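You operate a simulated robot arm through the tools that you are given. There is no shell and no other tool. Be economical: measure what you need, move in short steps, check, and stop when the job is done.

You are at the controls of a simulated robot arm. One attempt, no reset.

TASK
Put the yarn clip in the blue tray. Take the orange bundle and put it on the green table. Take the small carton and leave it on the silver sheet. Put the labelled jar marked "alum" from the yellow table on the pale workbench and the labelled jar labelled "salt" on the red plate. Fetch the white-cap bobbin and set it in the pale tray. Press the row counter button three times. Fetch the purple-band fleece and set it in the yellow tray. Any order will do. Set down upright: small carton, labelled jar.

It is judged by the outcome, as a careful person would: the job done as asked, and still so three seconds after it is handed in. It fails if anything else is knocked over, pushed out of place, dropped, spilled or broken. A push-on lid holds only when it is set on centred and level and pressed home; a screw cap is set on level and turned clockwise until tight. Flat cloth is picked up by pressing the open fingertips on it (5 to 10 N) and closing them slowly along it; thin cloth reads only 2 to 8 mm in the jaws.

THE ROBOT
A 7-joint arm with a two-finger parallel gripper on a trunk, on a base that drives. Base frame: it is fixed to the floor where the robot stands at the start and does not move with it; the origin is under the middle of the robot, x ahead of it, y to its left, z up; the surface under the hand at the start is at about z = 760. Lengths are in mm, angles in rad, forces in N, time in s.
Its first joint turns from -2.897 to 2.897 rad. Places, roughly: blue tray (25x19x6 cm) [1100, 2200, 800]; green table [1100, -3600, 700]; labelled jar [1250, 1250, 750]; orange bundle (12x5x3 cm) [1100, -200, 800]; pale tray (29x21x9 cm) [800, 1800, 700]; pale workbench [900, 4700, 800]; purple-band fleece (12x7x4 cm) [1000, 2800, 800]; red plate (11x9x1 cm) [1000, 1000, 800]; row counter button [600, 2600, 800]; silver sheet (13x12x1 cm) [1200, 200, 800]; small carton [1000, 750, 750]; white-cap bobbin (7x7x11 cm) [1000, 1800, 400]; yarn clip (3x3x6 cm) [700, 0, 800]; yellow tray (25x19x6 cm) [1100, 3000, 800]. Payload 3.43 kg.
Tool frame: the origin (TCP) lies between the finger pads and is the grasp point; the fingertips stand 30 mm ahead of it; z points along the fingers, y is the line along which they close. Largest opening 94 mm; finger width 28, thickness 10; the body of the gripper, 50 by 96 mm, starts 55 mm behind the TCP.
Orientation is told as [roll, pitch, yaw] about the base's x, y, z axes, in that order, counted from this pose: with the fingers straight down and closing along the base's y, the tool's x points along the base's -x, its y along +y and its z along -z.

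THE INTERFACE
- The arm moves only by the tool send_rows. Its argument "moves" is a list that holds one entry, the list of rows, each a list of 6 numbers: the shift along the base's x, y, z in units of 25 mm (1.0 is 25 mm), then the turn, a rotation vector about the base's x, y, z in units of 6 degrees (1.0 is 6 degrees). In form: [[[x, y, z, wx, wy, wz], ...]]. A call has 1 to 10 rows; each row shifts and turns the commanded pose from where the row before left it. "fingers" is the finger opening in mm, from 0 to 94, set as the call begins (left out, the last holds). A call with a number of a shift or a turn outside -1 to 1 is refused whole. Rows are played at 5 a second. More than 50 mm and 0.15 rad between two rows, or a gripper value outside its range, and nothing of the call is played. Where a pose cannot be reached the arm comes as near as it can. A force on the tool above 40 N (or 10 N above the force at the start of the call, whichever is more), or a blocked arm, ends the call early, and 0.2 s more pass. Each finger travels about 45 mm/s and halts on what it meets, pressing with about 21 N; the grip force reading is that of the motor and also rises with nothing between the fingers. The clock runs only during rows and for 0.2 s after the last one: add rows that do not move to give the fingers time. The reply holds the time, the measured pose of the TCP, the force on the tool along the base axes, the opening and the grip force, in the units named above and with some noise, with the torque about the TCP (base axes, N m) and any sound that the robot's microphone picked up.
- Cameras (640 x 400 px; columns grow to the right, rows downward): "scene" is now at [511.1, 148, 1258.1]; the picture's right is [-0.56, -0.83, 0.00], its down [-0.57, 0.38, -0.73] and it looks along [0.61, -0.41, -0.68] (base axes); focal length 292 px, centre (320, 200). "wrist" rides on the gripper at [76, 14, -103] in the tool frame; the picture's right is [-0.18, 0.98, 0.00], its down [-0.75, -0.14, -0.64] and it looks along [-0.63, -0.12, 0.77] (tool axes); focal length 243 px, centre (320, 200). There is no depth. A picture from a camera that has moved, and an enlarged one, comes with that camera's place and axes in the base frame and with its lens.
- snapshot(camera): a new picture of that camera. The clock stands still meanwhile.
- raise_lower(by): slides the trunk up (or, below 0, down) by that many mm; the arm and the scene camera ride with it, the base frame stays. It gives what a move gives, with no picture.
- steer(legs): drives the robot by 1 to 6 legs, each [ahead, left, turn to the left] in mm, mm and rad, along the robot's own axes; the way and the turn of a leg run together, so that a leg with both is an arc; at most 1500 mm and 3.142 rad a leg. The arm and the cameras ride along, it lands a little off, and it stops where it bumps. It gives what a move gives.
- head_to(pan, tilt): turns the head with the scene camera to pan (to the left, within 1.798 rad either way) and tilt (down, from -0.506 to 1.204), counted from straight ahead of the robot. It gives what a move gives.
- close_up(camera, box): a new picture of the part [left, top, right, bottom] of that camera's present view, enlarged. The clock stands still meanwhile.
- job_done(): hands the job in; it is judged then, once.

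Go step by step. Nothing tells you exact positions but the pictures and the camera data: compare them with the known pose of the tool, close in by small moves and look again before you grip or let go. The budget is 217 turns and 198 pictures, counting those below and the enlarged ones. Unless the task says otherwise, let go and move clear before handing in.

The tools are called after "Emit:" by a JSON object that holds its "op" and its "data". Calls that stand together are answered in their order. send_rows: Moves the arm, as the interface text tells. Its arguments: {"type":"object","properties":{"moves":{"type":"array","items":{"type":"array","items":{"type":"array","items":{"type":"number"}}}},"fingers":{"type":"number"}},"required":["moves"]} The other tools are called the same way: raise_lower (by) slides the trunk up or down; steer (legs) drives the base; head_to (pan, tilt) turns the head that bears the scene camera; snapshot (camera) takes a picture; close_up (camera, box) takes an enlarged picture of a part of a camera's view; job_done () hands the job in.

At the start:

```text
clock: 0.0
position: [652.1, 6.2, 1074.9]
orientation: [-0.118, 0.078, -0.008]
contact_force: [-0.8, 0.1, 0.3]
moment: [0.0, 0.03, 0.05]
grip_width: 94.0
grasp_force: 0.1
trunk travel left (down, up): [-325.0, 285.0]
robot x, y, heading: [1.3, 2.3, 0.004]
head pan, tilt: [-0.59, 0.749]
```

scene: 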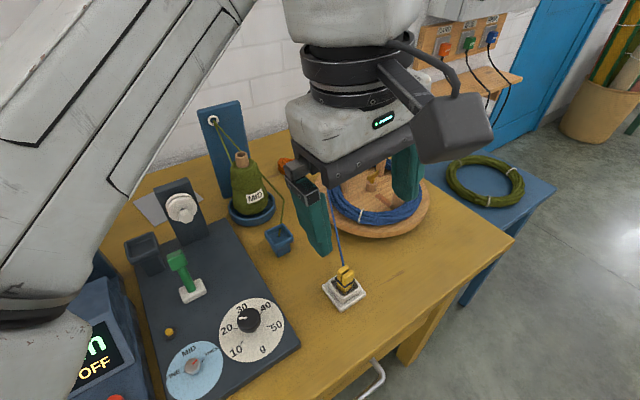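
wrist: 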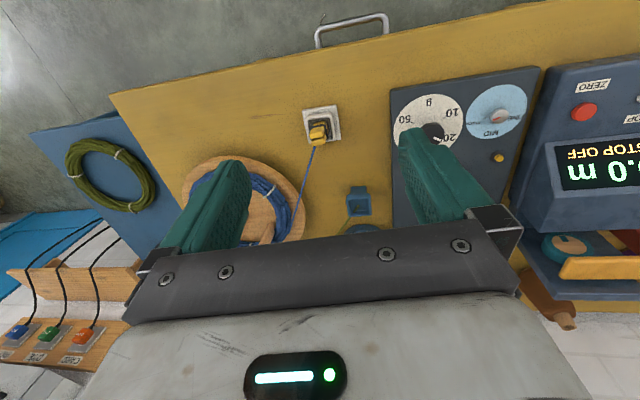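

I start at the yellow table with the yarn clip right under the hand; I'll look around with the head first.

Emit:
{"op": "close_up", "data": {"camera": "scene", "box": [220, 130, 440, 330]}}

Emit:
{"op": "head_to", "data": {"pan": 0.3, "tilt": 0.6}}

Emit:
{"op": "snapshot", "data": {"camera": "scene"}}

Emit:
{"op": "head_to", "data": {"pan": 1.2, "tilt": 0.5}}

Emit:
{"op": "snapshot", "data": {"camera": "scene"}}

```text
2.00 times, centred on (330, 230) of scene
camera zoom: at [511.1, 148.0, 1258.1], right [-0.56, -0.83, 0.0], down [-0.57, 0.38, -0.73], along [0.61, -0.41, -0.68], focal length 585 px, centre (300, 140)
```

zoom: 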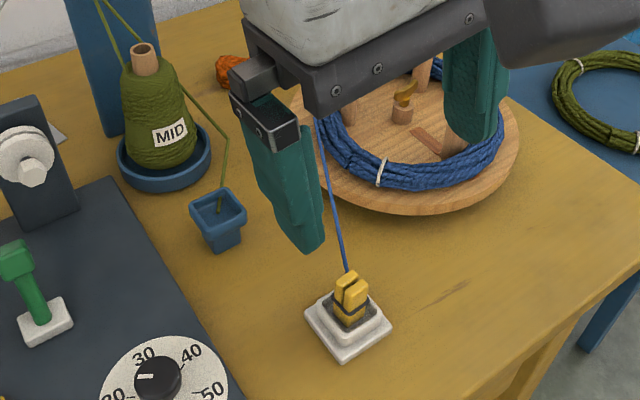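

```text
clock: 1.2
position: [652.1, 7.2, 1073.8]
orientation: [-0.119, 0.082, -0.009]
contact_force: [0.3, -0.1, -0.5]
moment: [0.0, 0.0, -0.01]
grip_width: 94.0
grasp_force: 0.0
trunk travel left (down, up): [-325.0, 285.0]
robot x, y, heading: [-1.1, 1.3, 0.005]
head pan, tilt: [0.3, 0.6]
```

```text
194 pictures are left
camera scene: at [526.7, 220.2, 1270.8], right [0.29, -0.96, 0.0], down [-0.54, -0.17, -0.82], along [0.79, 0.24, -0.57], focal length 292 px, centre (320, 200)
```

scene: 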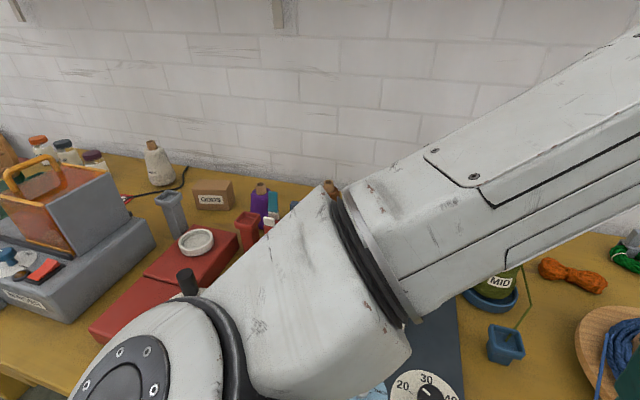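

```text
clock: 2.4
position: [651.5, 5.9, 1072.7]
orientation: [-0.122, 0.08, -0.009]
contact_force: [0.0, -0.2, -0.6]
moment: [-0.05, 0.04, 0.01]
grip_width: 94.3
grasp_force: 0.0
trunk travel left (down, up): [-325.0, 285.0]
robot x, y, heading: [-0.5, -1.1, -0.002]
head pan, tilt: [1.201, 0.499]
```

```text
193 pictures are left
camera scene: at [475.2, 278.9, 1279.9], right [0.93, -0.36, 0.0], down [-0.17, -0.45, -0.88], along [0.32, 0.82, -0.48], focal length 292 px, centre (320, 200)
```

scene: 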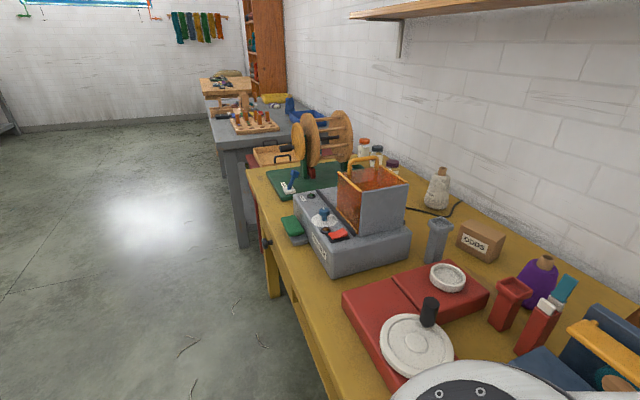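

The clip sits in a white socket with a blue strand towards the wooden swift. I'll look closer through the wrist camera and survey to the right.

Emit:
{"op": "close_up", "data": {"camera": "wrist", "box": [160, 80, 400, 250]}}

Emit:
{"op": "head_to", "data": {"pan": -1.2, "tilt": 0.4}}

Emit:
{"op": "snapshot", "data": {"camera": "scene"}}

```text
2.35 times, centred on (280, 165) of wrist
camera zoom: at [584.5, 32.9, 1179.7], right [0.18, 0.97, -0.13], down [0.8, -0.07, 0.59], along [0.57, -0.21, -0.8], focal length 571 px, centre (414, 282)
```

zoom: 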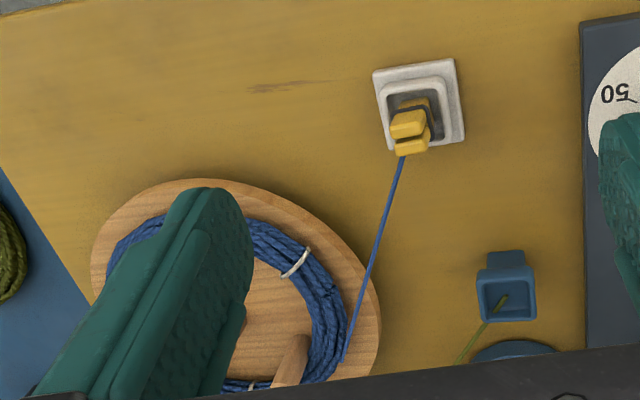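

```text
clock: 4.6
position: [652.8, 5.5, 1073.4]
orientation: [-0.12, 0.081, -0.01]
contact_force: [0.2, -0.4, 0.4]
moment: [0.0, -0.01, 0.0]
grip_width: 94.0
grasp_force: 0.1
trunk travel left (down, up): [-325.0, 285.0]
robot x, y, heading: [0.8, 2.5, 0.001]
head pan, tilt: [-1.201, 0.4]
```

```text
191 pictures are left
camera scene: at [475.8, 107.8, 1289.1], right [-0.93, -0.36, 0.0], down [-0.14, 0.36, -0.92], along [0.33, -0.86, -0.39], focal length 292 px, centre (320, 200)
```

scene: 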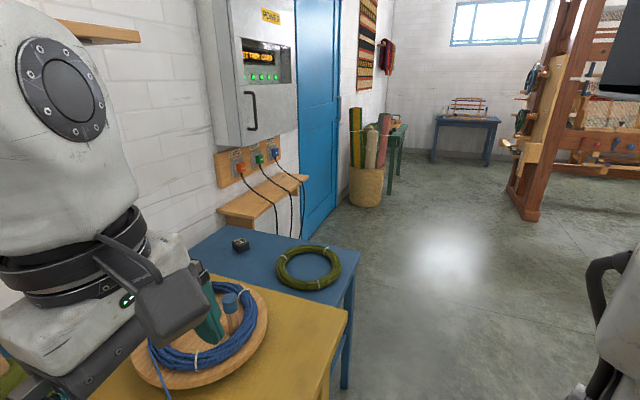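

The clip is about (725,-50,810). I'll level the hand and move above it for a closer look.

Emit:
{"op": "send_rows", "data": {"moves": [[[0.58, -0.46, -0.88, 0.23, -0.16, 0], [0.58, -0.46, -0.88, 0.23, -0.16, 0], [0.58, -0.46, -0.88, 0.23, -0.16, 0], [0.58, -0.46, -0.88, 0.23, -0.16, 0], [0.58, -0.46, -0.88, 0.23, -0.16, 0.1]]], "fingers": 70}}

Emit:
{"op": "snapshot", "data": {"camera": "wrist"}}

Emit:
{"op": "head_to", "data": {"pan": -0.6, "tilt": 0.75}}

Emit:
{"op": "snapshot", "data": {"camera": "scene"}}

```text
clock: 5.8
position: [724.2, -51.0, 963.8]
orientation: [0.002, -0.005, 0.006]
contact_force: [-0.9, 0.4, -1.4]
moment: [0.02, 0.01, -0.01]
grip_width: 70.2
grasp_force: 0.0
trunk travel left (down, up): [-325.0, 285.0]
robot x, y, heading: [-2.4, 1.1, -0.001]
head pan, tilt: [-1.201, 0.4]
```

```text
190 pictures are left
camera wrist: at [648.1, -37.9, 1065.6], right [0.18, 0.98, 0.0], down [0.75, -0.14, 0.65], along [0.64, -0.11, -0.76], focal length 243 px, centre (320, 200)
```

wrist: 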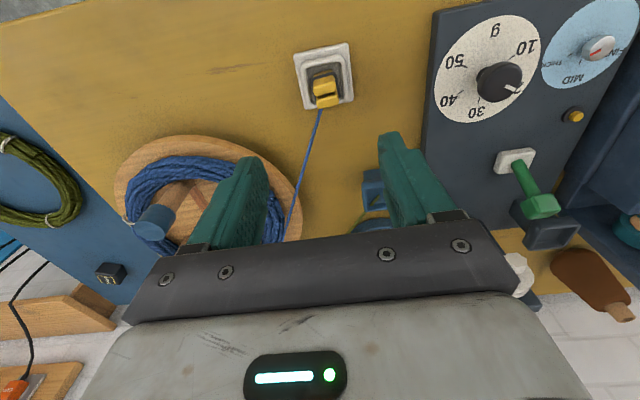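

```text
clock: 6.8
position: [724.7, -51.2, 963.0]
orientation: [0.003, -0.006, 0.007]
contact_force: [0.5, -0.1, -0.3]
moment: [0.0, -0.01, 0.02]
grip_width: 70.3
grasp_force: 0.0
trunk travel left (down, up): [-325.0, 285.0]
robot x, y, heading: [1.4, 1.2, 0.004]
head pan, tilt: [-0.6, 0.75]
```

```text
189 pictures are left
camera scene: at [510.6, 147.2, 1258.0], right [-0.57, -0.82, 0.0], down [-0.56, 0.39, -0.73], along [0.6, -0.41, -0.68], focal length 292 px, centre (320, 200)
```

scene: 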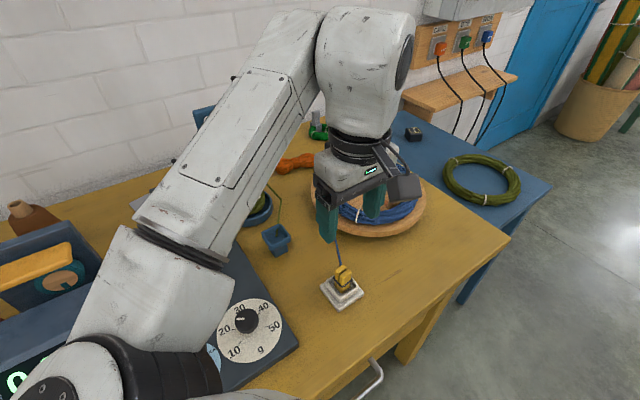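

Clip top triangulates to about (721,-44,815). I descend partway and enlarge.

Emit:
{"op": "send_rows", "data": {"moves": [[[0, 0.25, -0.9, 0, 0, 0], [-0.1, 0, -0.9, 0, 0, 0], [0, 0, -0.9, 0, 0, 0], [0, 0, -0.9, 0, 0, 0]]]}}

Emit:
{"op": "close_up", "data": {"camera": "wrist", "box": [200, 0, 440, 150]}}

Emit:
{"op": "close_up", "data": {"camera": "scene", "box": [280, 200, 440, 320]}}

```text
clock: 7.8
position: [724.5, -44.5, 873.1]
orientation: [0.004, -0.006, 0.007]
contact_force: [-0.4, -0.7, 0.0]
moment: [0.02, -0.02, 0.03]
grip_width: 69.7
grasp_force: 0.0
trunk travel left (down, up): [-325.0, 285.0]
robot x, y, heading: [1.6, 3.6, 0.0]
head pan, tilt: [-0.6, 0.75]
```

```text
2.67 times, centred on (320, 75) of wrist
camera zoom: at [647.7, -31.2, 975.1], right [0.18, 0.98, 0.0], down [0.75, -0.14, 0.65], along [0.64, -0.11, -0.76], focal length 647 px, centre (320, 533)
```

zoom: 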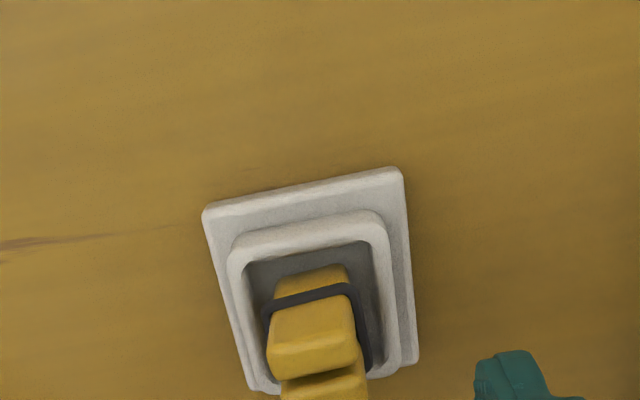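

```text
3.33 times, centred on (360, 260) of scene
camera zoom: at [510.6, 147.3, 1258.1], right [-0.56, -0.83, 0.0], down [-0.56, 0.39, -0.73], along [0.6, -0.41, -0.68], focal length 974 px, centre (187, 0)
```

zoom: 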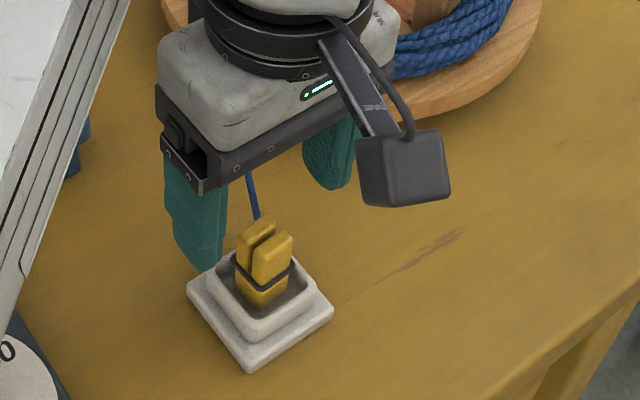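

Rim top is near z 789, clip top ~817. I lower to TCP 825 and close gently.

Emit:
{"op": "send_rows", "data": {"moves": [[[-0.1, 0, -0.64, 0, 0, 0], [0, 0, -0.64, 0, 0, 0], [0, 0, -0.64, 0, 0, 0]]]}}

Emit:
{"op": "close_up", "data": {"camera": "scene", "box": [280, 200, 440, 320]}}

```text
clock: 8.6
position: [720.0, -44.6, 825.6]
orientation: [0.004, -0.003, 0.007]
contact_force: [0.2, -0.2, 0.5]
moment: [-0.01, 0.04, 0.04]
grip_width: 70.2
grasp_force: 0.1
trunk travel left (down, up): [-325.0, 285.0]
robot x, y, heading: [-0.5, 0.3, -0.0]
head pan, tilt: [-0.6, 0.75]
```

```text
3.33 times, centred on (360, 260) of scene
camera zoom: at [510.6, 147.3, 1258.0], right [-0.56, -0.83, 0.0], down [-0.56, 0.39, -0.73], along [0.6, -0.41, -0.68], focal length 974 px, centre (187, 0)
```

zoom: 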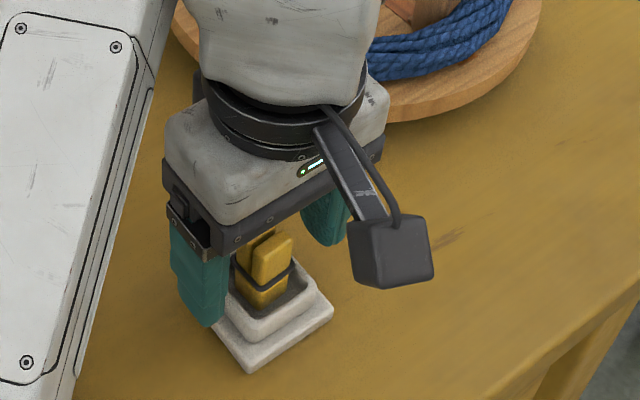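

Emit:
{"op": "send_rows", "data": {"moves": [[[0, 0, 0, 0, 0, 0], [0, 0, 0, 0, 0, 0], [0, 0, 0, 0, 0, 0], [0, 0, 0, 0, 0, 0]]], "fingers": 8}}

Emit:
{"op": "close_up", "data": {"camera": "scene", "box": [280, 200, 440, 320]}}

```text
clock: 9.6
position: [721.0, -44.2, 825.1]
orientation: [0.003, -0.005, 0.006]
contact_force: [-0.1, -0.6, 0.6]
moment: [-0.01, -0.01, 0.0]
grip_width: 25.3
grasp_force: 21.0
trunk travel left (down, up): [-325.0, 285.0]
robot x, y, heading: [0.9, 1.6, 0.0]
head pan, tilt: [-0.6, 0.75]
```

```text
3.33 times, centred on (360, 260) of scene
camera zoom: at [510.6, 147.3, 1258.0], right [-0.56, -0.83, 0.0], down [-0.56, 0.39, -0.73], along [0.6, -0.41, -0.68], focal length 974 px, centre (187, 0)
```

zoom: 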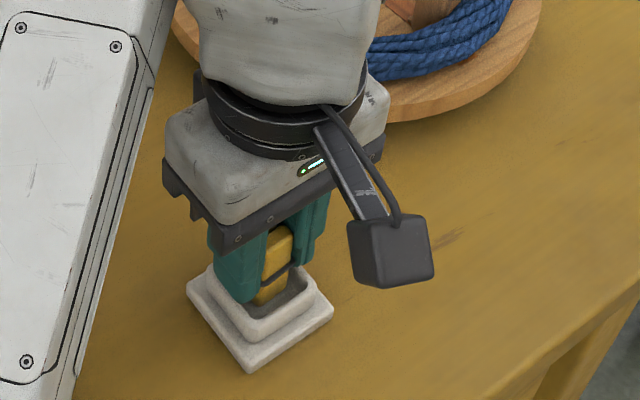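

Gripped at 25 mm. Lift slowly and watch force and strand.

Emit:
{"op": "send_rows", "data": {"moves": [[[0, 0, 0.4, 0, 0, 0], [0, 0, 0.6, 0, 0, 0], [0, 0, 0.6, 0, 0, 0], [0, 0, 0.8, 0, 0, 0], [0, 0, 0.8, 0, 0, 0], [0, 0, 0.8, 0, 0, 0]]]}}

Emit:
{"op": "snapshot", "data": {"camera": "scene"}}

Emit:
{"op": "snapshot", "data": {"camera": "wrist"}}

```text
clock: 11.0
position: [718.5, -45.2, 925.8]
orientation: [0.003, -0.003, 0.006]
contact_force: [-0.6, -0.3, 0.2]
moment: [0.0, 0.03, 0.03]
grip_width: 25.1
grasp_force: 20.8
trunk travel left (down, up): [-325.0, 285.0]
robot x, y, heading: [-1.5, 2.2, -0.002]
head pan, tilt: [-0.6, 0.75]
```

```text
184 pictures are left
camera scene: at [510.7, 147.3, 1257.9], right [-0.56, -0.83, 0.0], down [-0.56, 0.39, -0.73], along [0.6, -0.41, -0.68], focal length 292 px, centre (320, 200)
```

scene: 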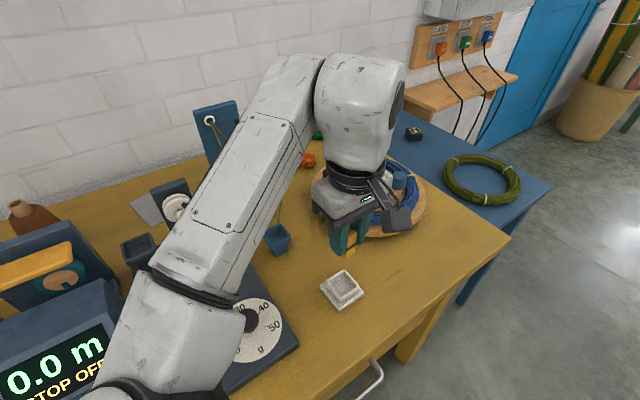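

```text
183 pictures are left
camera wrist: at [643.1, -31.4, 1029.1], right [0.18, 0.98, 0.0], down [0.75, -0.14, 0.64], along [0.63, -0.11, -0.76], focal length 243 px, centre (320, 200)
```

wrist: 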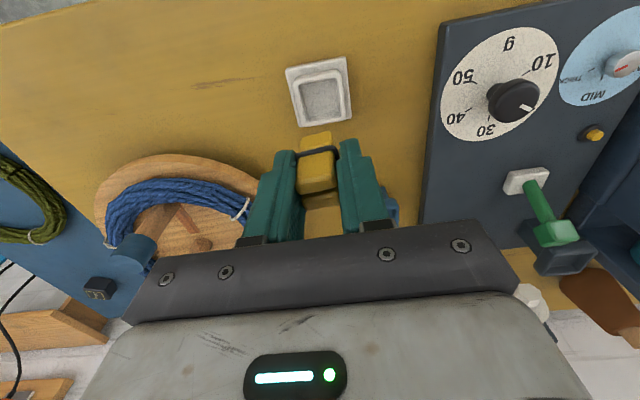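

Emit:
{"op": "close_up", "data": {"camera": "scene", "box": [250, 140, 450, 290]}}

Emit:
{"op": "close_up", "data": {"camera": "wrist", "box": [220, 110, 420, 250]}}

```text
2.67 times, centred on (350, 215) of scene
camera zoom: at [510.7, 147.3, 1257.9], right [-0.56, -0.83, 0.0], down [-0.56, 0.39, -0.73], along [0.6, -0.41, -0.68], focal length 779 px, centre (240, 160)
```

zoom: 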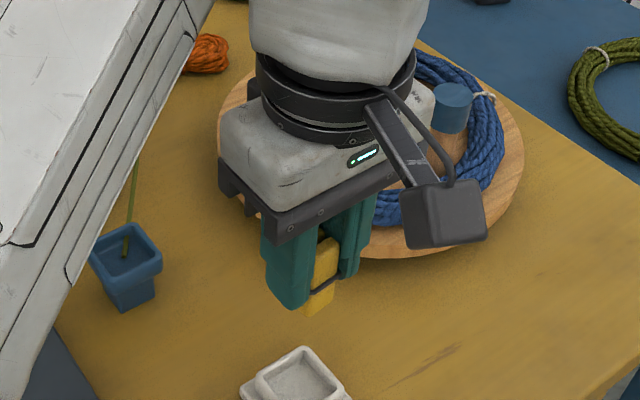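

```text
2.86 times, centred on (320, 180) of wrist
camera zoom: at [643.1, -31.4, 1029.1], right [0.18, 0.98, 0.0], down [0.75, -0.14, 0.64], along [0.63, -0.11, -0.76], focal length 693 px, centre (320, 257)
```

zoom: 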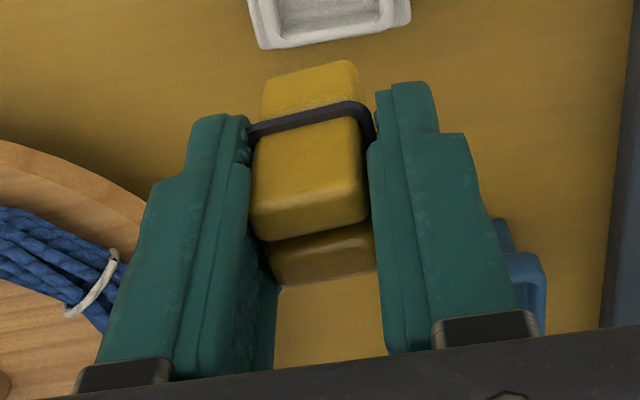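

No force. Lift higher, retract a bit, and check the strand.

Emit:
{"op": "send_rows", "data": {"moves": [[[-0.6, 0.2, 1, 0, 0, 0], [-0.6, 0.2, 1, 0, 0, 0], [-0.6, 0.2, 1, 0, 0, 0], [-0.6, 0.2, 1, 0, 0, 0], [-0.6, 0.2, 1, 0, 0, 0], [-0.6, 0.2, 1, 0, 0, 0], [-0.6, 0.2, 1, 0, 0, 0], [-0.6, 0, 1, 0, 0, 0]]]}}

Emit:
{"op": "snapshot", "data": {"camera": "wrist"}}

Emit:
{"op": "snapshot", "data": {"camera": "scene"}}

```text
clock: 12.8
position: [599.0, -34.9, 1095.1]
orientation: [-0.129, 0.1, -0.084]
contact_force: [0.0, -0.2, -0.4]
moment: [-0.01, 0.0, -0.01]
grip_width: 25.3
grasp_force: 21.2
trunk travel left (down, up): [-325.0, 285.0]
robot x, y, heading: [0.7, 2.6, 0.002]
head pan, tilt: [-0.6, 0.75]
stopped in row 8: the arm was blocked; the commanded pose is now the measured one
```

```text
180 pictures are left
camera wrist: at [535.4, -1.4, 1202.2], right [0.25, 0.96, -0.14], down [0.81, -0.13, 0.58], along [0.53, -0.26, -0.8], focal length 243 px, centre (320, 200)
```

wrist: 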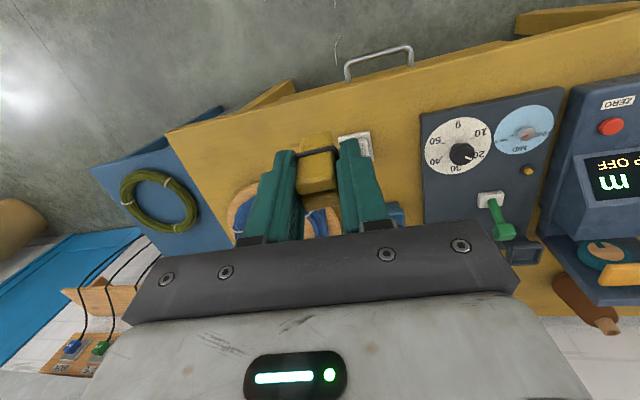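

```text
179 pictures are left
camera scene: at [510.7, 147.2, 1257.9], right [-0.57, -0.83, 0.0], down [-0.56, 0.39, -0.73], along [0.6, -0.41, -0.68], focal length 292 px, centre (320, 200)
```

scene: 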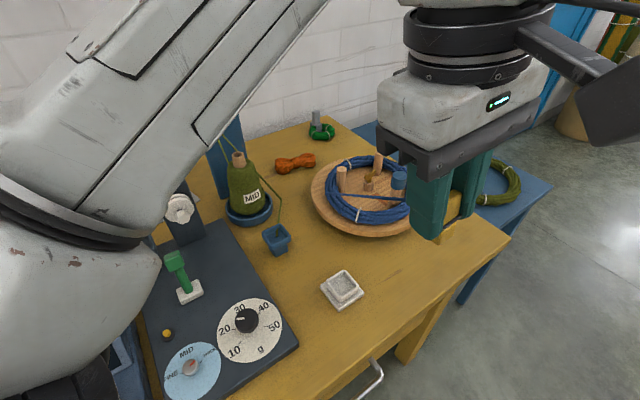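

Emit:
{"op": "close_up", "data": {"camera": "scene", "box": [290, 130, 500, 260]}}

```text
3.05 times, centred on (395, 195) of scene
camera zoom: at [510.7, 147.2, 1257.9], right [-0.57, -0.83, 0.0], down [-0.56, 0.39, -0.73], along [0.6, -0.41, -0.68], focal length 891 px, centre (91, 215)
```

zoom: 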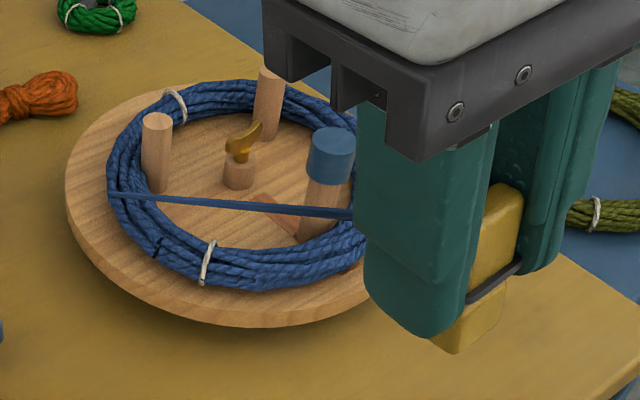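

The strand still follows the clip with no measurable pull. I'll back off so the hand clears the benches, then move left in stages while watching the force.

Emit:
{"op": "steer", "data": {"legs": [[-150, 0, 0], [0, 500, 0]]}}

Emit:
{"op": "head_to", "data": {"pan": -0.9, "tilt": 0.7}}

Emit:
{"op": "snapshot", "data": {"camera": "scene"}}

```text
clock: 16.7
position: [449.6, 461.0, 1095.1]
orientation: [-0.129, 0.099, -0.088]
contact_force: [0.8, 0.3, -0.1]
moment: [-0.02, -0.02, -0.03]
grip_width: 25.2
grasp_force: 20.9
trunk travel left (down, up): [-325.0, 285.0]
robot x, y, heading: [-148.9, 497.2, -0.005]
head pan, tilt: [-0.6, 0.75]
```

```text
clock: 17.5
position: [450.3, 461.4, 1096.4]
orientation: [-0.131, 0.1, -0.088]
contact_force: [-1.0, 0.1, 0.0]
moment: [-0.02, -0.01, 0.01]
grip_width: 25.1
grasp_force: 21.1
trunk travel left (down, up): [-325.0, 285.0]
robot x, y, heading: [-149.0, 499.9, -0.003]
head pan, tilt: [-0.901, 0.7]
```

```text
177 pictures are left
camera scene: at [347.5, 622.7, 1262.2], right [-0.79, -0.62, 0.0], down [-0.4, 0.51, -0.76], along [0.47, -0.6, -0.64], focal length 292 px, centre (320, 200)
```

scene: 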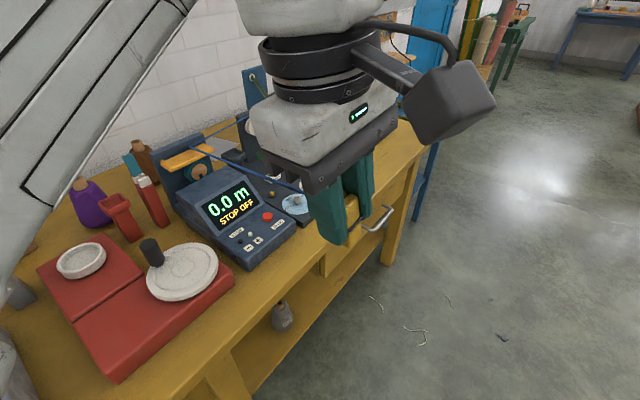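

Strand stretches freely. Look left before continuing.

Emit:
{"op": "head_to", "data": {"pan": 1.1, "tilt": 0.5}}

Emit:
{"op": "snapshot", "data": {"camera": "scene"}}

```text
clock: 19.4
position: [451.0, 461.4, 1094.1]
orientation: [-0.13, 0.1, -0.087]
contact_force: [0.2, 0.2, -0.5]
moment: [0.02, 0.01, 0.03]
grip_width: 25.1
grasp_force: 20.9
trunk travel left (down, up): [-325.0, 285.0]
robot x, y, heading: [-147.4, 497.6, 0.0]
head pan, tilt: [1.1, 0.499]
```

```text
176 pictures are left
camera scene: at [336.7, 770.3, 1279.9], right [0.89, -0.46, 0.0], down [-0.22, -0.43, -0.88], along [0.4, 0.78, -0.48], focal length 292 px, centre (320, 200)
```

scene: 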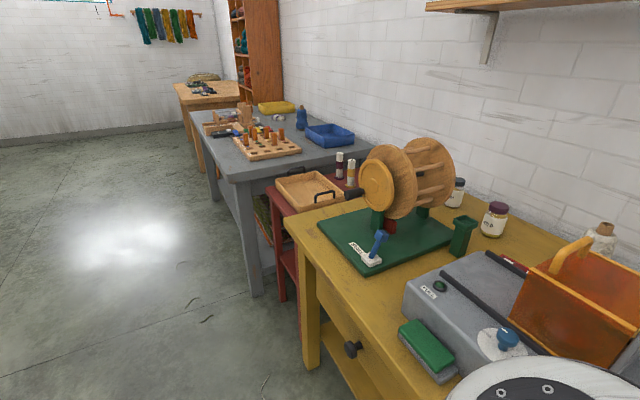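

Clear path to the left. Drive to opposite the blue tray.

Emit:
{"op": "steer", "data": {"legs": [[0, 1500, 0], [0, 200, 0]]}}

Emit:
{"op": "head_to", "data": {"pan": 0.3, "tilt": 0.6}}

Emit:
{"op": "snapshot", "data": {"camera": "scene"}}

Emit:
{"op": "snapshot", "data": {"camera": "wrist"}}

```text
clock: 28.0
position: [477.9, 2135.4, 1095.4]
orientation: [-0.13, 0.099, -0.109]
contact_force: [-0.3, 0.0, 0.7]
moment: [0.02, 0.03, 0.0]
grip_width: 25.0
grasp_force: 21.2
trunk travel left (down, up): [-325.0, 285.0]
robot x, y, heading: [-122.9, 2189.8, -0.026]
head pan, tilt: [1.1, 0.499]
```

```text
clock: 29.1
position: [477.2, 2136.5, 1094.0]
orientation: [-0.132, 0.1, -0.11]
contact_force: [-0.6, 0.0, -0.1]
moment: [-0.04, 0.0, -0.05]
grip_width: 25.1
grasp_force: 20.8
trunk travel left (down, up): [-325.0, 285.0]
robot x, y, heading: [-118.3, 2182.7, -0.03]
head pan, tilt: [0.3, 0.6]
```

```text
175 pictures are left
camera scene: at [412.8, 2391.6, 1270.9], right [0.27, -0.96, 0.0], down [-0.54, -0.15, -0.83], along [0.79, 0.22, -0.56], focal length 292 px, centre (320, 200)
```

scene: 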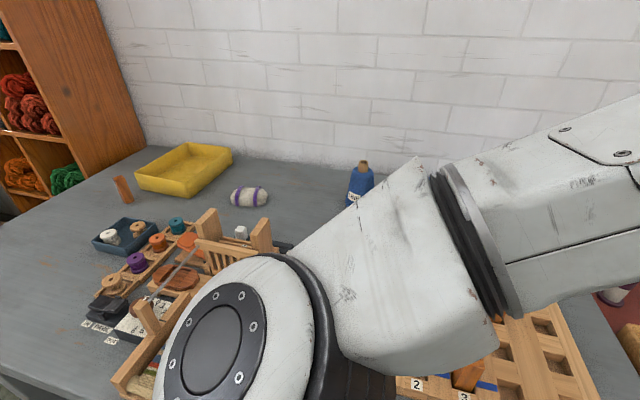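

```text
174 pictures are left
camera wrist: at [415.8, 2170.2, 1202.3], right [0.28, 0.95, -0.15], down [0.8, -0.14, 0.58], along [0.53, -0.28, -0.8], focal length 243 px, centre (320, 200)
```

wrist: 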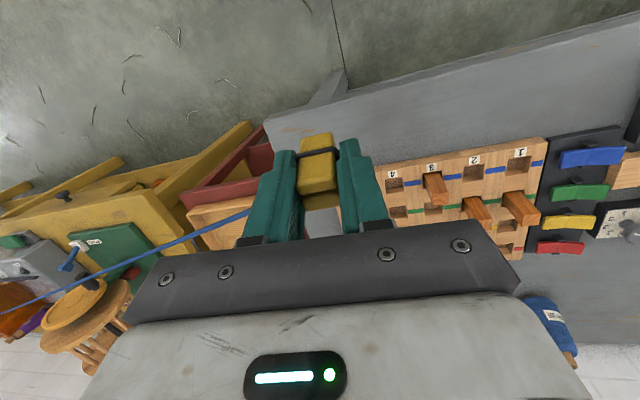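

Emit:
{"op": "head_to", "data": {"pan": -0.3, "tilt": 1.2}}

Emit:
{"op": "snapshot", "data": {"camera": "scene"}}

Emit:
{"op": "head_to", "data": {"pan": -0.9, "tilt": 0.7}}

Emit:
{"op": "snapshot", "data": {"camera": "scene"}}

```text
clock: 30.1
position: [477.3, 2135.4, 1095.0]
orientation: [-0.131, 0.1, -0.11]
contact_force: [0.3, -0.5, 0.3]
moment: [0.0, -0.01, 0.01]
grip_width: 25.3
grasp_force: 21.0
trunk travel left (down, up): [-325.0, 285.0]
robot x, y, heading: [-123.4, 2189.1, -0.028]
head pan, tilt: [-0.3, 1.201]
```

```text
173 pictures are left
camera scene: at [380.7, 2349.7, 1226.3], right [-0.32, -0.95, 0.0], down [-0.88, 0.3, -0.36], along [0.34, -0.12, -0.93], focal length 292 px, centre (320, 200)
```

scene: 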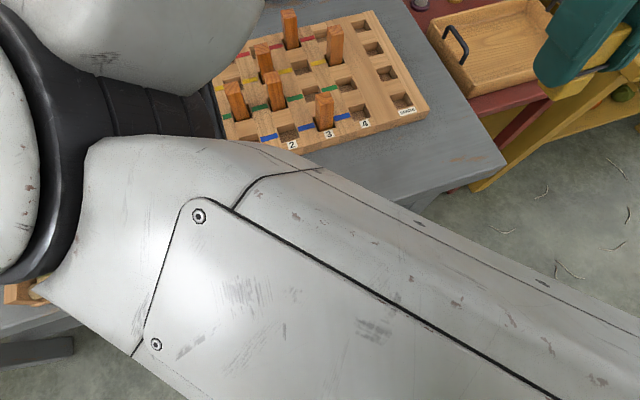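

```text
clock: 31.1
position: [477.9, 2135.4, 1095.2]
orientation: [-0.131, 0.101, -0.109]
contact_force: [0.0, 0.7, -0.4]
moment: [0.01, 0.02, 0.0]
grip_width: 25.2
grasp_force: 20.9
trunk travel left (down, up): [-325.0, 285.0]
robot x, y, heading: [-120.3, 2184.6, -0.028]
head pan, tilt: [-0.901, 0.7]
```

```text
172 pictures are left
camera scene: at [378.8, 2299.7, 1262.2], right [-0.8, -0.6, 0.0], down [-0.39, 0.52, -0.76], along [0.46, -0.61, -0.64], focal length 292 px, centre (320, 200)
```

scene: 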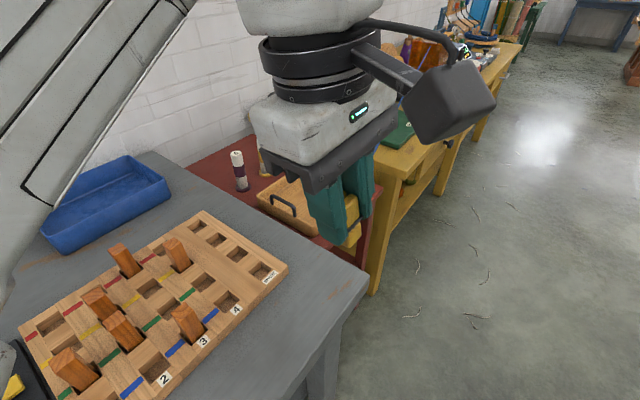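

Blue tray centre near (1090,2185). Drive ahead to x≈150.

Emit:
{"op": "steer", "data": {"legs": [[150, 0, 0.028], [120, 0, 0]]}}

Emit:
{"op": "snapshot", "data": {"camera": "scene"}}

```text
clock: 33.3
position: [751.7, 2152.5, 1095.6]
orientation: [-0.132, 0.098, -0.083]
contact_force: [-1.0, -0.4, -0.5]
moment: [-0.02, 0.0, -0.03]
grip_width: 24.9
grasp_force: 20.7
trunk travel left (down, up): [-325.0, 285.0]
robot x, y, heading: [151.0, 2184.5, 0.002]
head pan, tilt: [-0.901, 0.7]
```

```text
171 pictures are left
camera scene: at [647.6, 2311.8, 1262.3], right [-0.78, -0.62, 0.0], down [-0.4, 0.5, -0.76], along [0.48, -0.6, -0.64], focal length 292 px, centre (320, 200)
```

scene: 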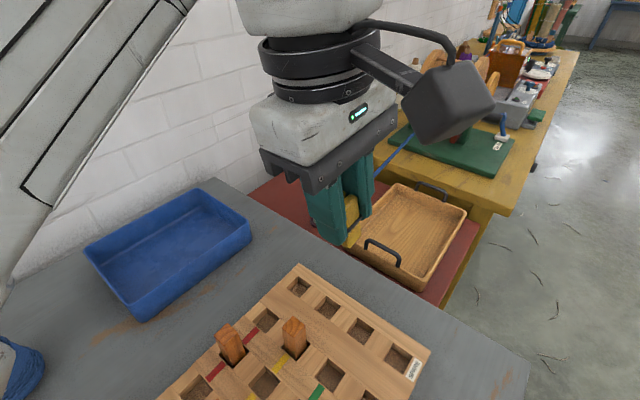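

Tray centre about (1095,2192). Extend the arm over it while levelling.

Emit:
{"op": "send_rows", "data": {"moves": [[[1, 0.15, -0.2, 0.1, -0.1, 0.08], [1, 0.15, -0.2, 0.1, -0.1, 0.08], [1, 0.15, -0.2, 0.15, -0.1, 0.08], [1, 0.15, -0.2, 0.15, -0.1, 0.08], [1, 0.15, -0.2, 0.15, -0.1, 0.08], [1, 0.15, -0.2, 0.15, -0.1, 0.08], [1, 0.15, -0.2, 0.15, -0.1, 0.08], [1, 0.15, -0.2, 0.15, -0.1, 0.08], [1, 0.15, -0.2, 0.15, -0.1, 0.08], [1, 0.15, -0.2, 0.02, -0.1, 0.08]]]}}

Emit:
{"op": "send_rows", "data": {"moves": [[[1, 0, -0.5, 0, 0, 0], [1, 0, -0.5, 0, 0, 0], [1, 0, -0.5, 0, 0, 0], [0.7, 0, -0.5, 0, 0, 0]]]}}

Emit:
{"op": "snapshot", "data": {"camera": "scene"}}

Emit:
{"op": "snapshot", "data": {"camera": "wrist"}}

```text
clock: 35.5
position: [1000.4, 2188.5, 1045.4]
orientation: [0.007, 0.001, 0.011]
contact_force: [0.3, 1.1, 0.3]
moment: [-0.01, 0.03, 0.0]
grip_width: 25.1
grasp_force: 20.4
trunk travel left (down, up): [-325.0, 285.0]
robot x, y, heading: [157.4, 2183.6, 0.002]
head pan, tilt: [-0.901, 0.7]
```

```text
clock: 36.5
position: [1094.6, 2187.9, 995.6]
orientation: [0.006, -0.001, 0.009]
contact_force: [0.1, 0.3, 1.0]
moment: [0.04, 0.04, -0.01]
grip_width: 25.0
grasp_force: 20.8
trunk travel left (down, up): [-325.0, 285.0]
robot x, y, heading: [153.9, 2186.0, 0.002]
head pan, tilt: [-0.901, 0.7]
```

```text
170 pictures are left
camera scene: at [647.7, 2311.9, 1262.2], right [-0.78, -0.62, 0.0], down [-0.4, 0.5, -0.76], along [0.48, -0.6, -0.64], focal length 292 px, centre (320, 200)
```

scene: 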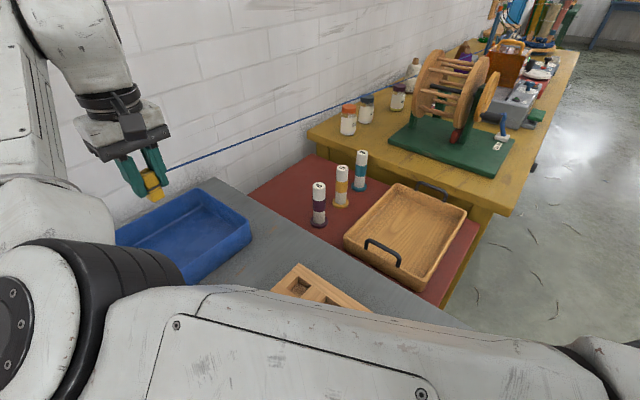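

```text
169 pictures are left
camera wrist: at [1018.1, 2201.3, 1098.1], right [0.18, 0.98, 0.01], down [0.75, -0.14, 0.64], along [0.63, -0.11, -0.77], focal length 243 px, centre (320, 200)
```

wrist: 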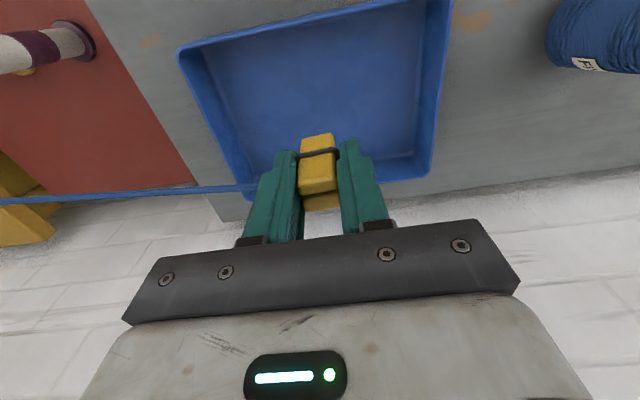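

Centred over the tray. Descend.

Emit:
{"op": "send_rows", "data": {"moves": [[[0, 0, -0.9, 0, 0, 0], [0, 0, -0.9, 0, 0, 0], [0, 0, -0.9, 0, 0, 0], [0, 0, -0.9, 0, 0, 0], [0, 0, -0.8, 0, 0, 0]]]}}

Emit:
{"op": "close_up", "data": {"camera": "scene", "box": [60, 120, 280, 290]}}

Emit:
{"op": "snapshot", "data": {"camera": "wrist"}}

```text
clock: 37.7
position: [1093.7, 2189.2, 884.4]
orientation: [0.007, -0.002, 0.011]
contact_force: [0.2, 0.4, 0.1]
moment: [0.02, -0.01, 0.02]
grip_width: 25.1
grasp_force: 20.7
trunk travel left (down, up): [-325.0, 285.0]
robot x, y, heading: [152.9, 2185.3, 0.004]
head pan, tilt: [-0.901, 0.7]
```

```text
2.35 times, centred on (170, 205) of scene
camera zoom: at [647.8, 2311.8, 1262.3], right [-0.78, -0.62, 0.0], down [-0.4, 0.5, -0.76], along [0.48, -0.6, -0.64], focal length 688 px, centre (673, 188)
```

zoom: 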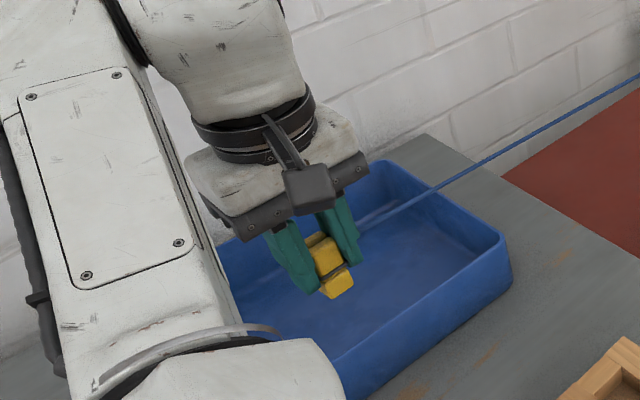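

```text
167 pictures are left
camera wrist: at [1018.5, 2201.6, 987.6], right [0.17, 0.98, 0.01], down [0.75, -0.14, 0.64], along [0.63, -0.11, -0.77], focal length 243 px, centre (320, 200)
```

wrist: 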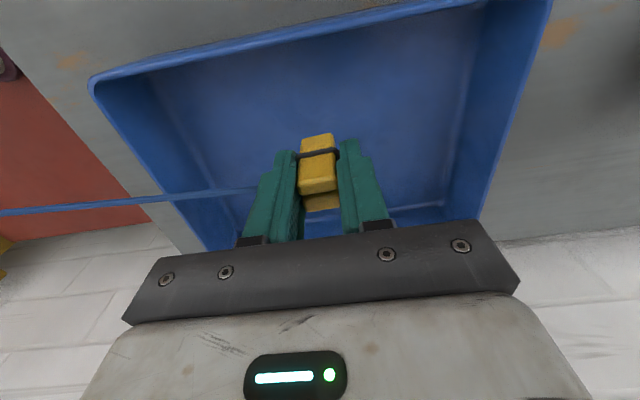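

Emit:
{"op": "send_rows", "data": {"moves": [[[0, 0, -0.2, 0, 0, 0], [0, 0, -0.2, 0, 0, 0], [0, 0, -0.1, 0, 0, 0]]]}}

Emit:
{"op": "close_up", "data": {"camera": "scene", "box": [120, 170, 240, 260]}}

```text
clock: 38.5
position: [1094.5, 2188.9, 872.8]
orientation: [0.008, -0.001, 0.009]
contact_force: [0.3, -0.2, 0.2]
moment: [0.01, -0.02, 0.0]
grip_width: 25.1
grasp_force: 21.1
trunk travel left (down, up): [-325.0, 285.0]
robot x, y, heading: [153.2, 2179.3, -0.001]
head pan, tilt: [-0.901, 0.7]
```

```text
4.44 times, centred on (180, 215) of scene
camera zoom: at [647.8, 2311.8, 1262.2], right [-0.78, -0.62, 0.0], down [-0.4, 0.5, -0.76], along [0.48, -0.6, -0.64], focal length 1299 px, centre (942, 133)
```

zoom: 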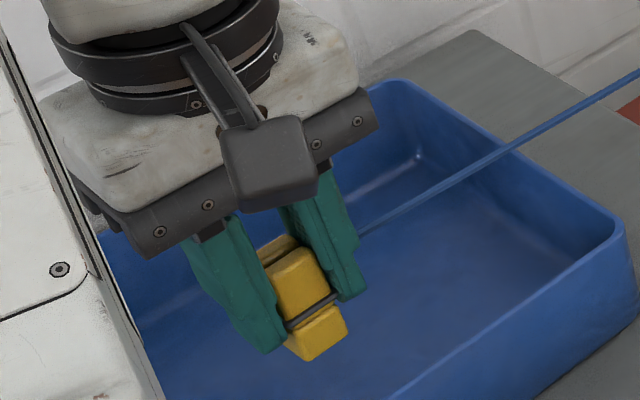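

Emit:
{"op": "send_rows", "data": {"moves": [[[0, 0, -0.2, 0, 0, 0], [0, 0, -0.2, 0, 0, 0], [0, 0, -0.2, 0, 0, 0]]]}}

```text
clock: 39.3
position: [1094.5, 2189.5, 857.8]
orientation: [0.007, 0.001, 0.008]
contact_force: [0.0, 0.1, 0.8]
moment: [-0.02, -0.02, -0.02]
grip_width: 24.9
grasp_force: 20.9
trunk travel left (down, up): [-325.0, 285.0]
robot x, y, heading: [153.4, 2187.7, 0.003]
head pan, tilt: [-0.901, 0.7]
```

Emit:
{"op": "send_rows", "data": {"moves": [[[0, 0, -0.12, 0, 0, 0], [0, 0, -0.12, 0, 0, 0], [0, 0, -0.12, 0, 0, 0]]]}}

Emit:
{"op": "close_up", "data": {"camera": "scene", "box": [120, 170, 240, 260]}}

```text
clock: 40.1
position: [1093.2, 2189.2, 848.0]
orientation: [0.005, 0.001, 0.012]
contact_force: [-0.9, -0.1, 0.1]
moment: [0.0, -0.04, -0.01]
grip_width: 24.7
grasp_force: 20.6
trunk travel left (down, up): [-325.0, 285.0]
robot x, y, heading: [151.8, 2181.0, 0.002]
head pan, tilt: [-0.901, 0.7]
```

```text
4.44 times, centred on (180, 215) of scene
camera zoom: at [647.8, 2311.8, 1262.2], right [-0.78, -0.62, 0.0], down [-0.4, 0.5, -0.76], along [0.48, -0.6, -0.64], focal length 1299 px, centre (942, 133)
```

zoom: 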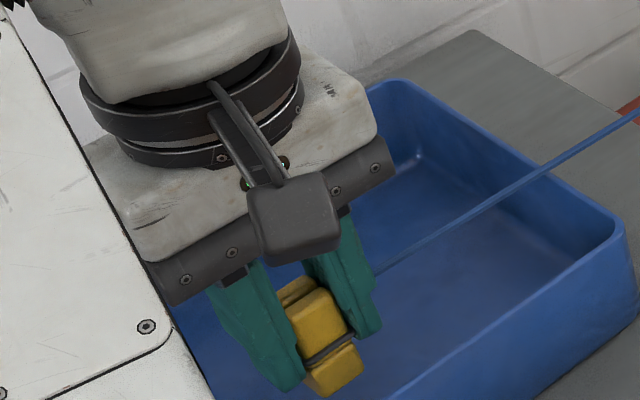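

Emit:
{"op": "send_rows", "data": {"moves": [[[0, 0, -0.2, 0, 0, 0], [0, 0, -0.2, 0, 0, 0], [0, 0, 0, 0, 0, 0]]]}}

Emit:
{"op": "snapshot", "data": {"camera": "wrist"}}

```text
clock: 40.9
position: [1094.5, 2188.9, 839.4]
orientation: [0.006, -0.001, 0.009]
contact_force: [0.7, 0.9, 1.1]
moment: [0.0, -0.01, -0.04]
grip_width: 25.0
grasp_force: 21.4
trunk travel left (down, up): [-325.0, 285.0]
robot x, y, heading: [150.8, 2184.5, -0.0]
head pan, tilt: [-0.901, 0.7]
```

```text
164 pictures are left
camera wrist: at [1018.1, 2201.5, 941.6], right [0.17, 0.98, 0.01], down [0.75, -0.14, 0.64], along [0.63, -0.11, -0.77], focal length 243 px, centre (320, 200)
```

wrist: 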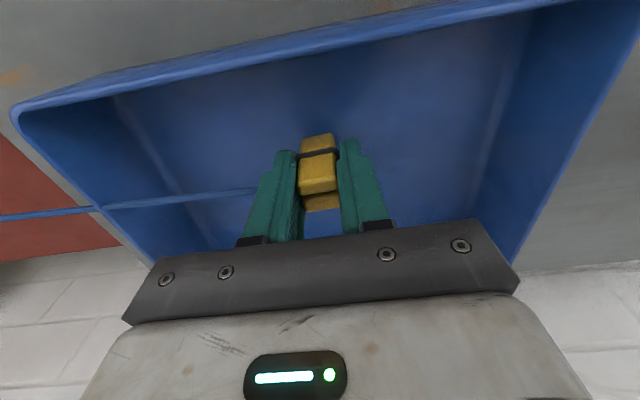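

Emit:
{"op": "send_rows", "data": {"moves": [[[0, 0, -0.15, 0, 0, 0], [0, 0, -0.15, 0, 0, 0], [0, 0, -0.1, 0, 0, 0], [0, 0, 0, 0, 0, 0]]]}}

Emit:
{"op": "close_up", "data": {"camera": "scene", "box": [120, 170, 240, 260]}}

```text
clock: 41.9
position: [1094.0, 2188.3, 830.3]
orientation: [0.007, -0.004, 0.008]
contact_force: [-1.8, 0.1, 15.0]
moment: [-0.04, 0.01, -0.04]
grip_width: 25.0
grasp_force: 21.2
trunk travel left (down, up): [-325.0, 285.0]
robot x, y, heading: [147.6, 2181.8, 0.005]
head pan, tilt: [-0.901, 0.7]
```

```text
4.44 times, centred on (180, 215) of scene
camera zoom: at [647.2, 2311.7, 1262.7], right [-0.78, -0.62, 0.0], down [-0.4, 0.5, -0.77], along [0.48, -0.6, -0.64], focal length 1299 px, centre (942, 133)
```

zoom: 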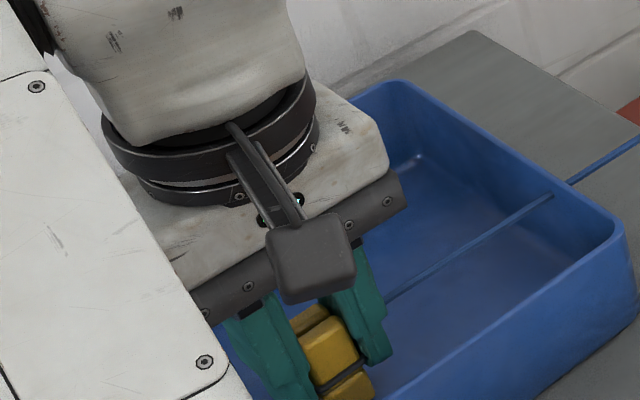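

Contact (15 N). Ease up slightly and release.

Emit:
{"op": "send_rows", "data": {"moves": [[[0, 0, 0.08, 0, 0, 0], [0, 0, 0, 0, 0, 0]]]}}

Emit:
{"op": "send_rows", "data": {"moves": [[[0, 0, 0, 0, 0, 0], [0, 0, 0, 0, 0, 0], [0, 0, 0, 0, 0, 0], [0, 0, 0.6, 0, 0, 0], [0, 0, 1, 0, 0, 0], [0, 0, 1, 0, 0, 0], [0, 0, 1, 0, 0, 0], [0, 0, 1, 0, 0, 0]]], "fingers": 55}}

Emit:
{"op": "snapshot", "data": {"camera": "wrist"}}

Emit:
{"op": "close_up", "data": {"camera": "scene", "box": [60, 120, 280, 290]}}

```text
clock: 42.5
position: [1095.3, 2189.1, 830.4]
orientation: [0.007, 0.001, 0.009]
contact_force: [1.4, -0.1, 5.6]
moment: [-0.06, -0.15, -0.02]
grip_width: 24.9
grasp_force: 20.8
trunk travel left (down, up): [-325.0, 285.0]
robot x, y, heading: [148.2, 2183.5, 0.004]
head pan, tilt: [-0.901, 0.7]
```

```text
clock: 44.3
position: [1093.4, 2189.5, 944.8]
orientation: [0.007, 0.002, 0.011]
contact_force: [0.8, -0.5, -1.0]
moment: [0.0, -0.03, 0.01]
grip_width: 55.2
grasp_force: 0.2
trunk travel left (down, up): [-325.0, 285.0]
robot x, y, heading: [158.2, 2180.0, 0.007]
head pan, tilt: [-0.901, 0.7]
```

```text
162 pictures are left
camera wrist: at [1017.6, 2201.8, 1047.7], right [0.17, 0.98, 0.01], down [0.76, -0.14, 0.64], along [0.63, -0.11, -0.77], focal length 243 px, centre (320, 200)
```

wrist: 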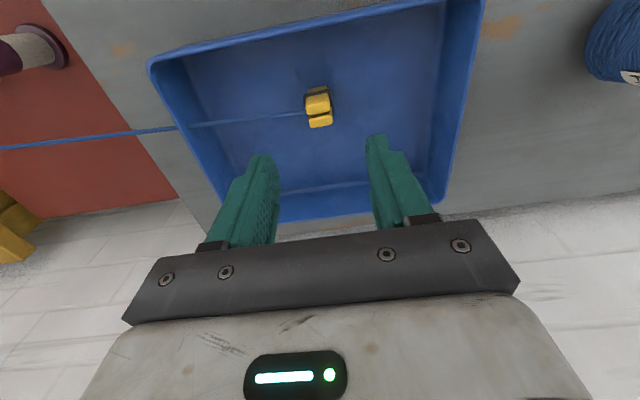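

```text
2.35 times, centred on (170, 205) of scene
camera zoom: at [647.8, 2311.8, 1262.1], right [-0.78, -0.62, 0.0], down [-0.4, 0.5, -0.76], along [0.48, -0.6, -0.64], focal length 688 px, centre (673, 188)
```

zoom: 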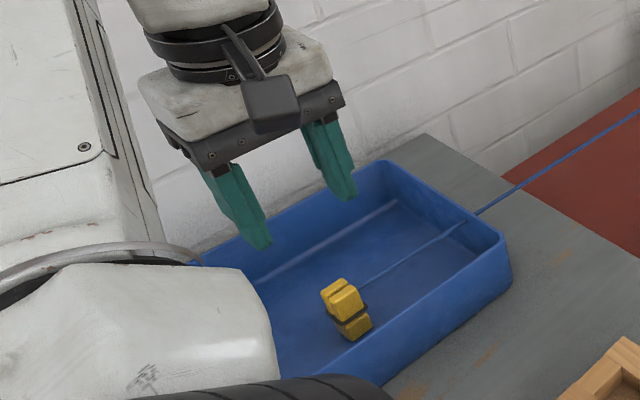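

Clip stands in the blue tray. Retract, back off and drive left toward the fleece and counter.

Emit:
{"op": "send_rows", "data": {"moves": [[[-1, 0, 0.5, 0, 0, 0], [-1, 0, 0.5, 0, 0, 0], [-1, 0, 0.5, 0, 0, 0], [-1, 0, 0.5, 0, 0, 0], [-1, 0, 0.4, 0, 0, 0], [-1, 0, 0.4, 0, 0, 0], [-1, 0, 0.4, 0, 0, 0], [-1, 0, 0.2, 0, 0, 0], [-1, 0, 0, 0, 0, 0], [-1, 0, 0, 0, 0, 0]]]}}

Emit:
{"op": "steer", "data": {"legs": [[-300, 0, 0], [0, 500, 0]]}}

Emit:
{"op": "head_to", "data": {"pan": 0.2, "tilt": 0.75}}

Emit:
{"op": "snapshot", "data": {"camera": "scene"}}

Emit:
{"op": "snapshot", "data": {"camera": "wrist"}}

```text
clock: 46.5
position: [844.6, 2188.1, 1033.0]
orientation: [0.006, -0.002, 0.007]
contact_force: [0.2, -0.3, 0.7]
moment: [0.01, -0.01, 0.0]
grip_width: 55.1
grasp_force: 0.1
trunk travel left (down, up): [-325.0, 285.0]
robot x, y, heading: [153.6, 2184.3, 0.003]
head pan, tilt: [-0.901, 0.7]
```

```text
clock: 51.2
position: [542.5, 2689.3, 1031.8]
orientation: [0.009, 0.001, 0.004]
contact_force: [0.5, 0.1, 0.7]
moment: [-0.03, -0.01, 0.01]
grip_width: 55.1
grasp_force: 0.0
trunk travel left (down, up): [-325.0, 285.0]
robot x, y, heading: [-149.1, 2692.2, -0.002]
head pan, tilt: [-0.901, 0.7]
```

```text
clock: 52.5
position: [541.8, 2689.3, 1031.8]
orientation: [0.007, 0.0, 0.004]
contact_force: [-0.2, 0.2, 0.7]
moment: [0.01, 0.06, 0.01]
grip_width: 55.1
grasp_force: 0.1
trunk travel left (down, up): [-325.0, 285.0]
robot x, y, heading: [-145.9, 2687.4, -0.008]
head pan, tilt: [0.201, 0.75]
```

```text
160 pictures are left
camera scene: at [375.9, 2897.1, 1258.0], right [0.19, -0.98, 0.0], down [-0.67, -0.13, -0.73], along [0.72, 0.14, -0.68], focal length 292 px, centre (320, 200)
```

scene: 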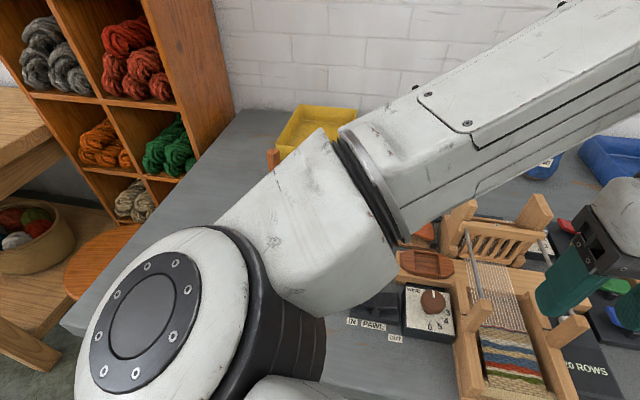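

```text
159 pictures are left
camera wrist: at [466.8, 2702.4, 1134.4], right [0.18, 0.98, 0.01], down [0.75, -0.14, 0.64], along [0.63, -0.11, -0.77], focal length 243 px, centre (320, 200)
```

wrist: 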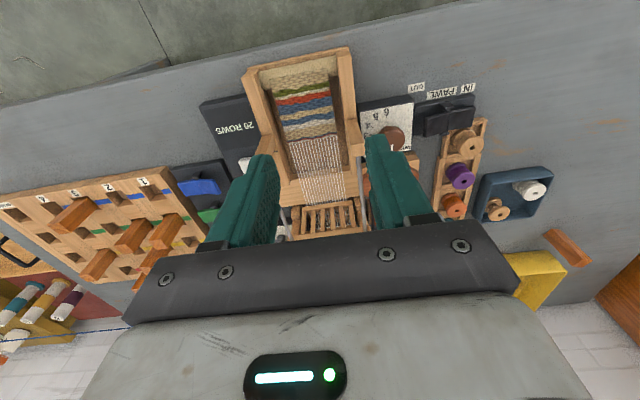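

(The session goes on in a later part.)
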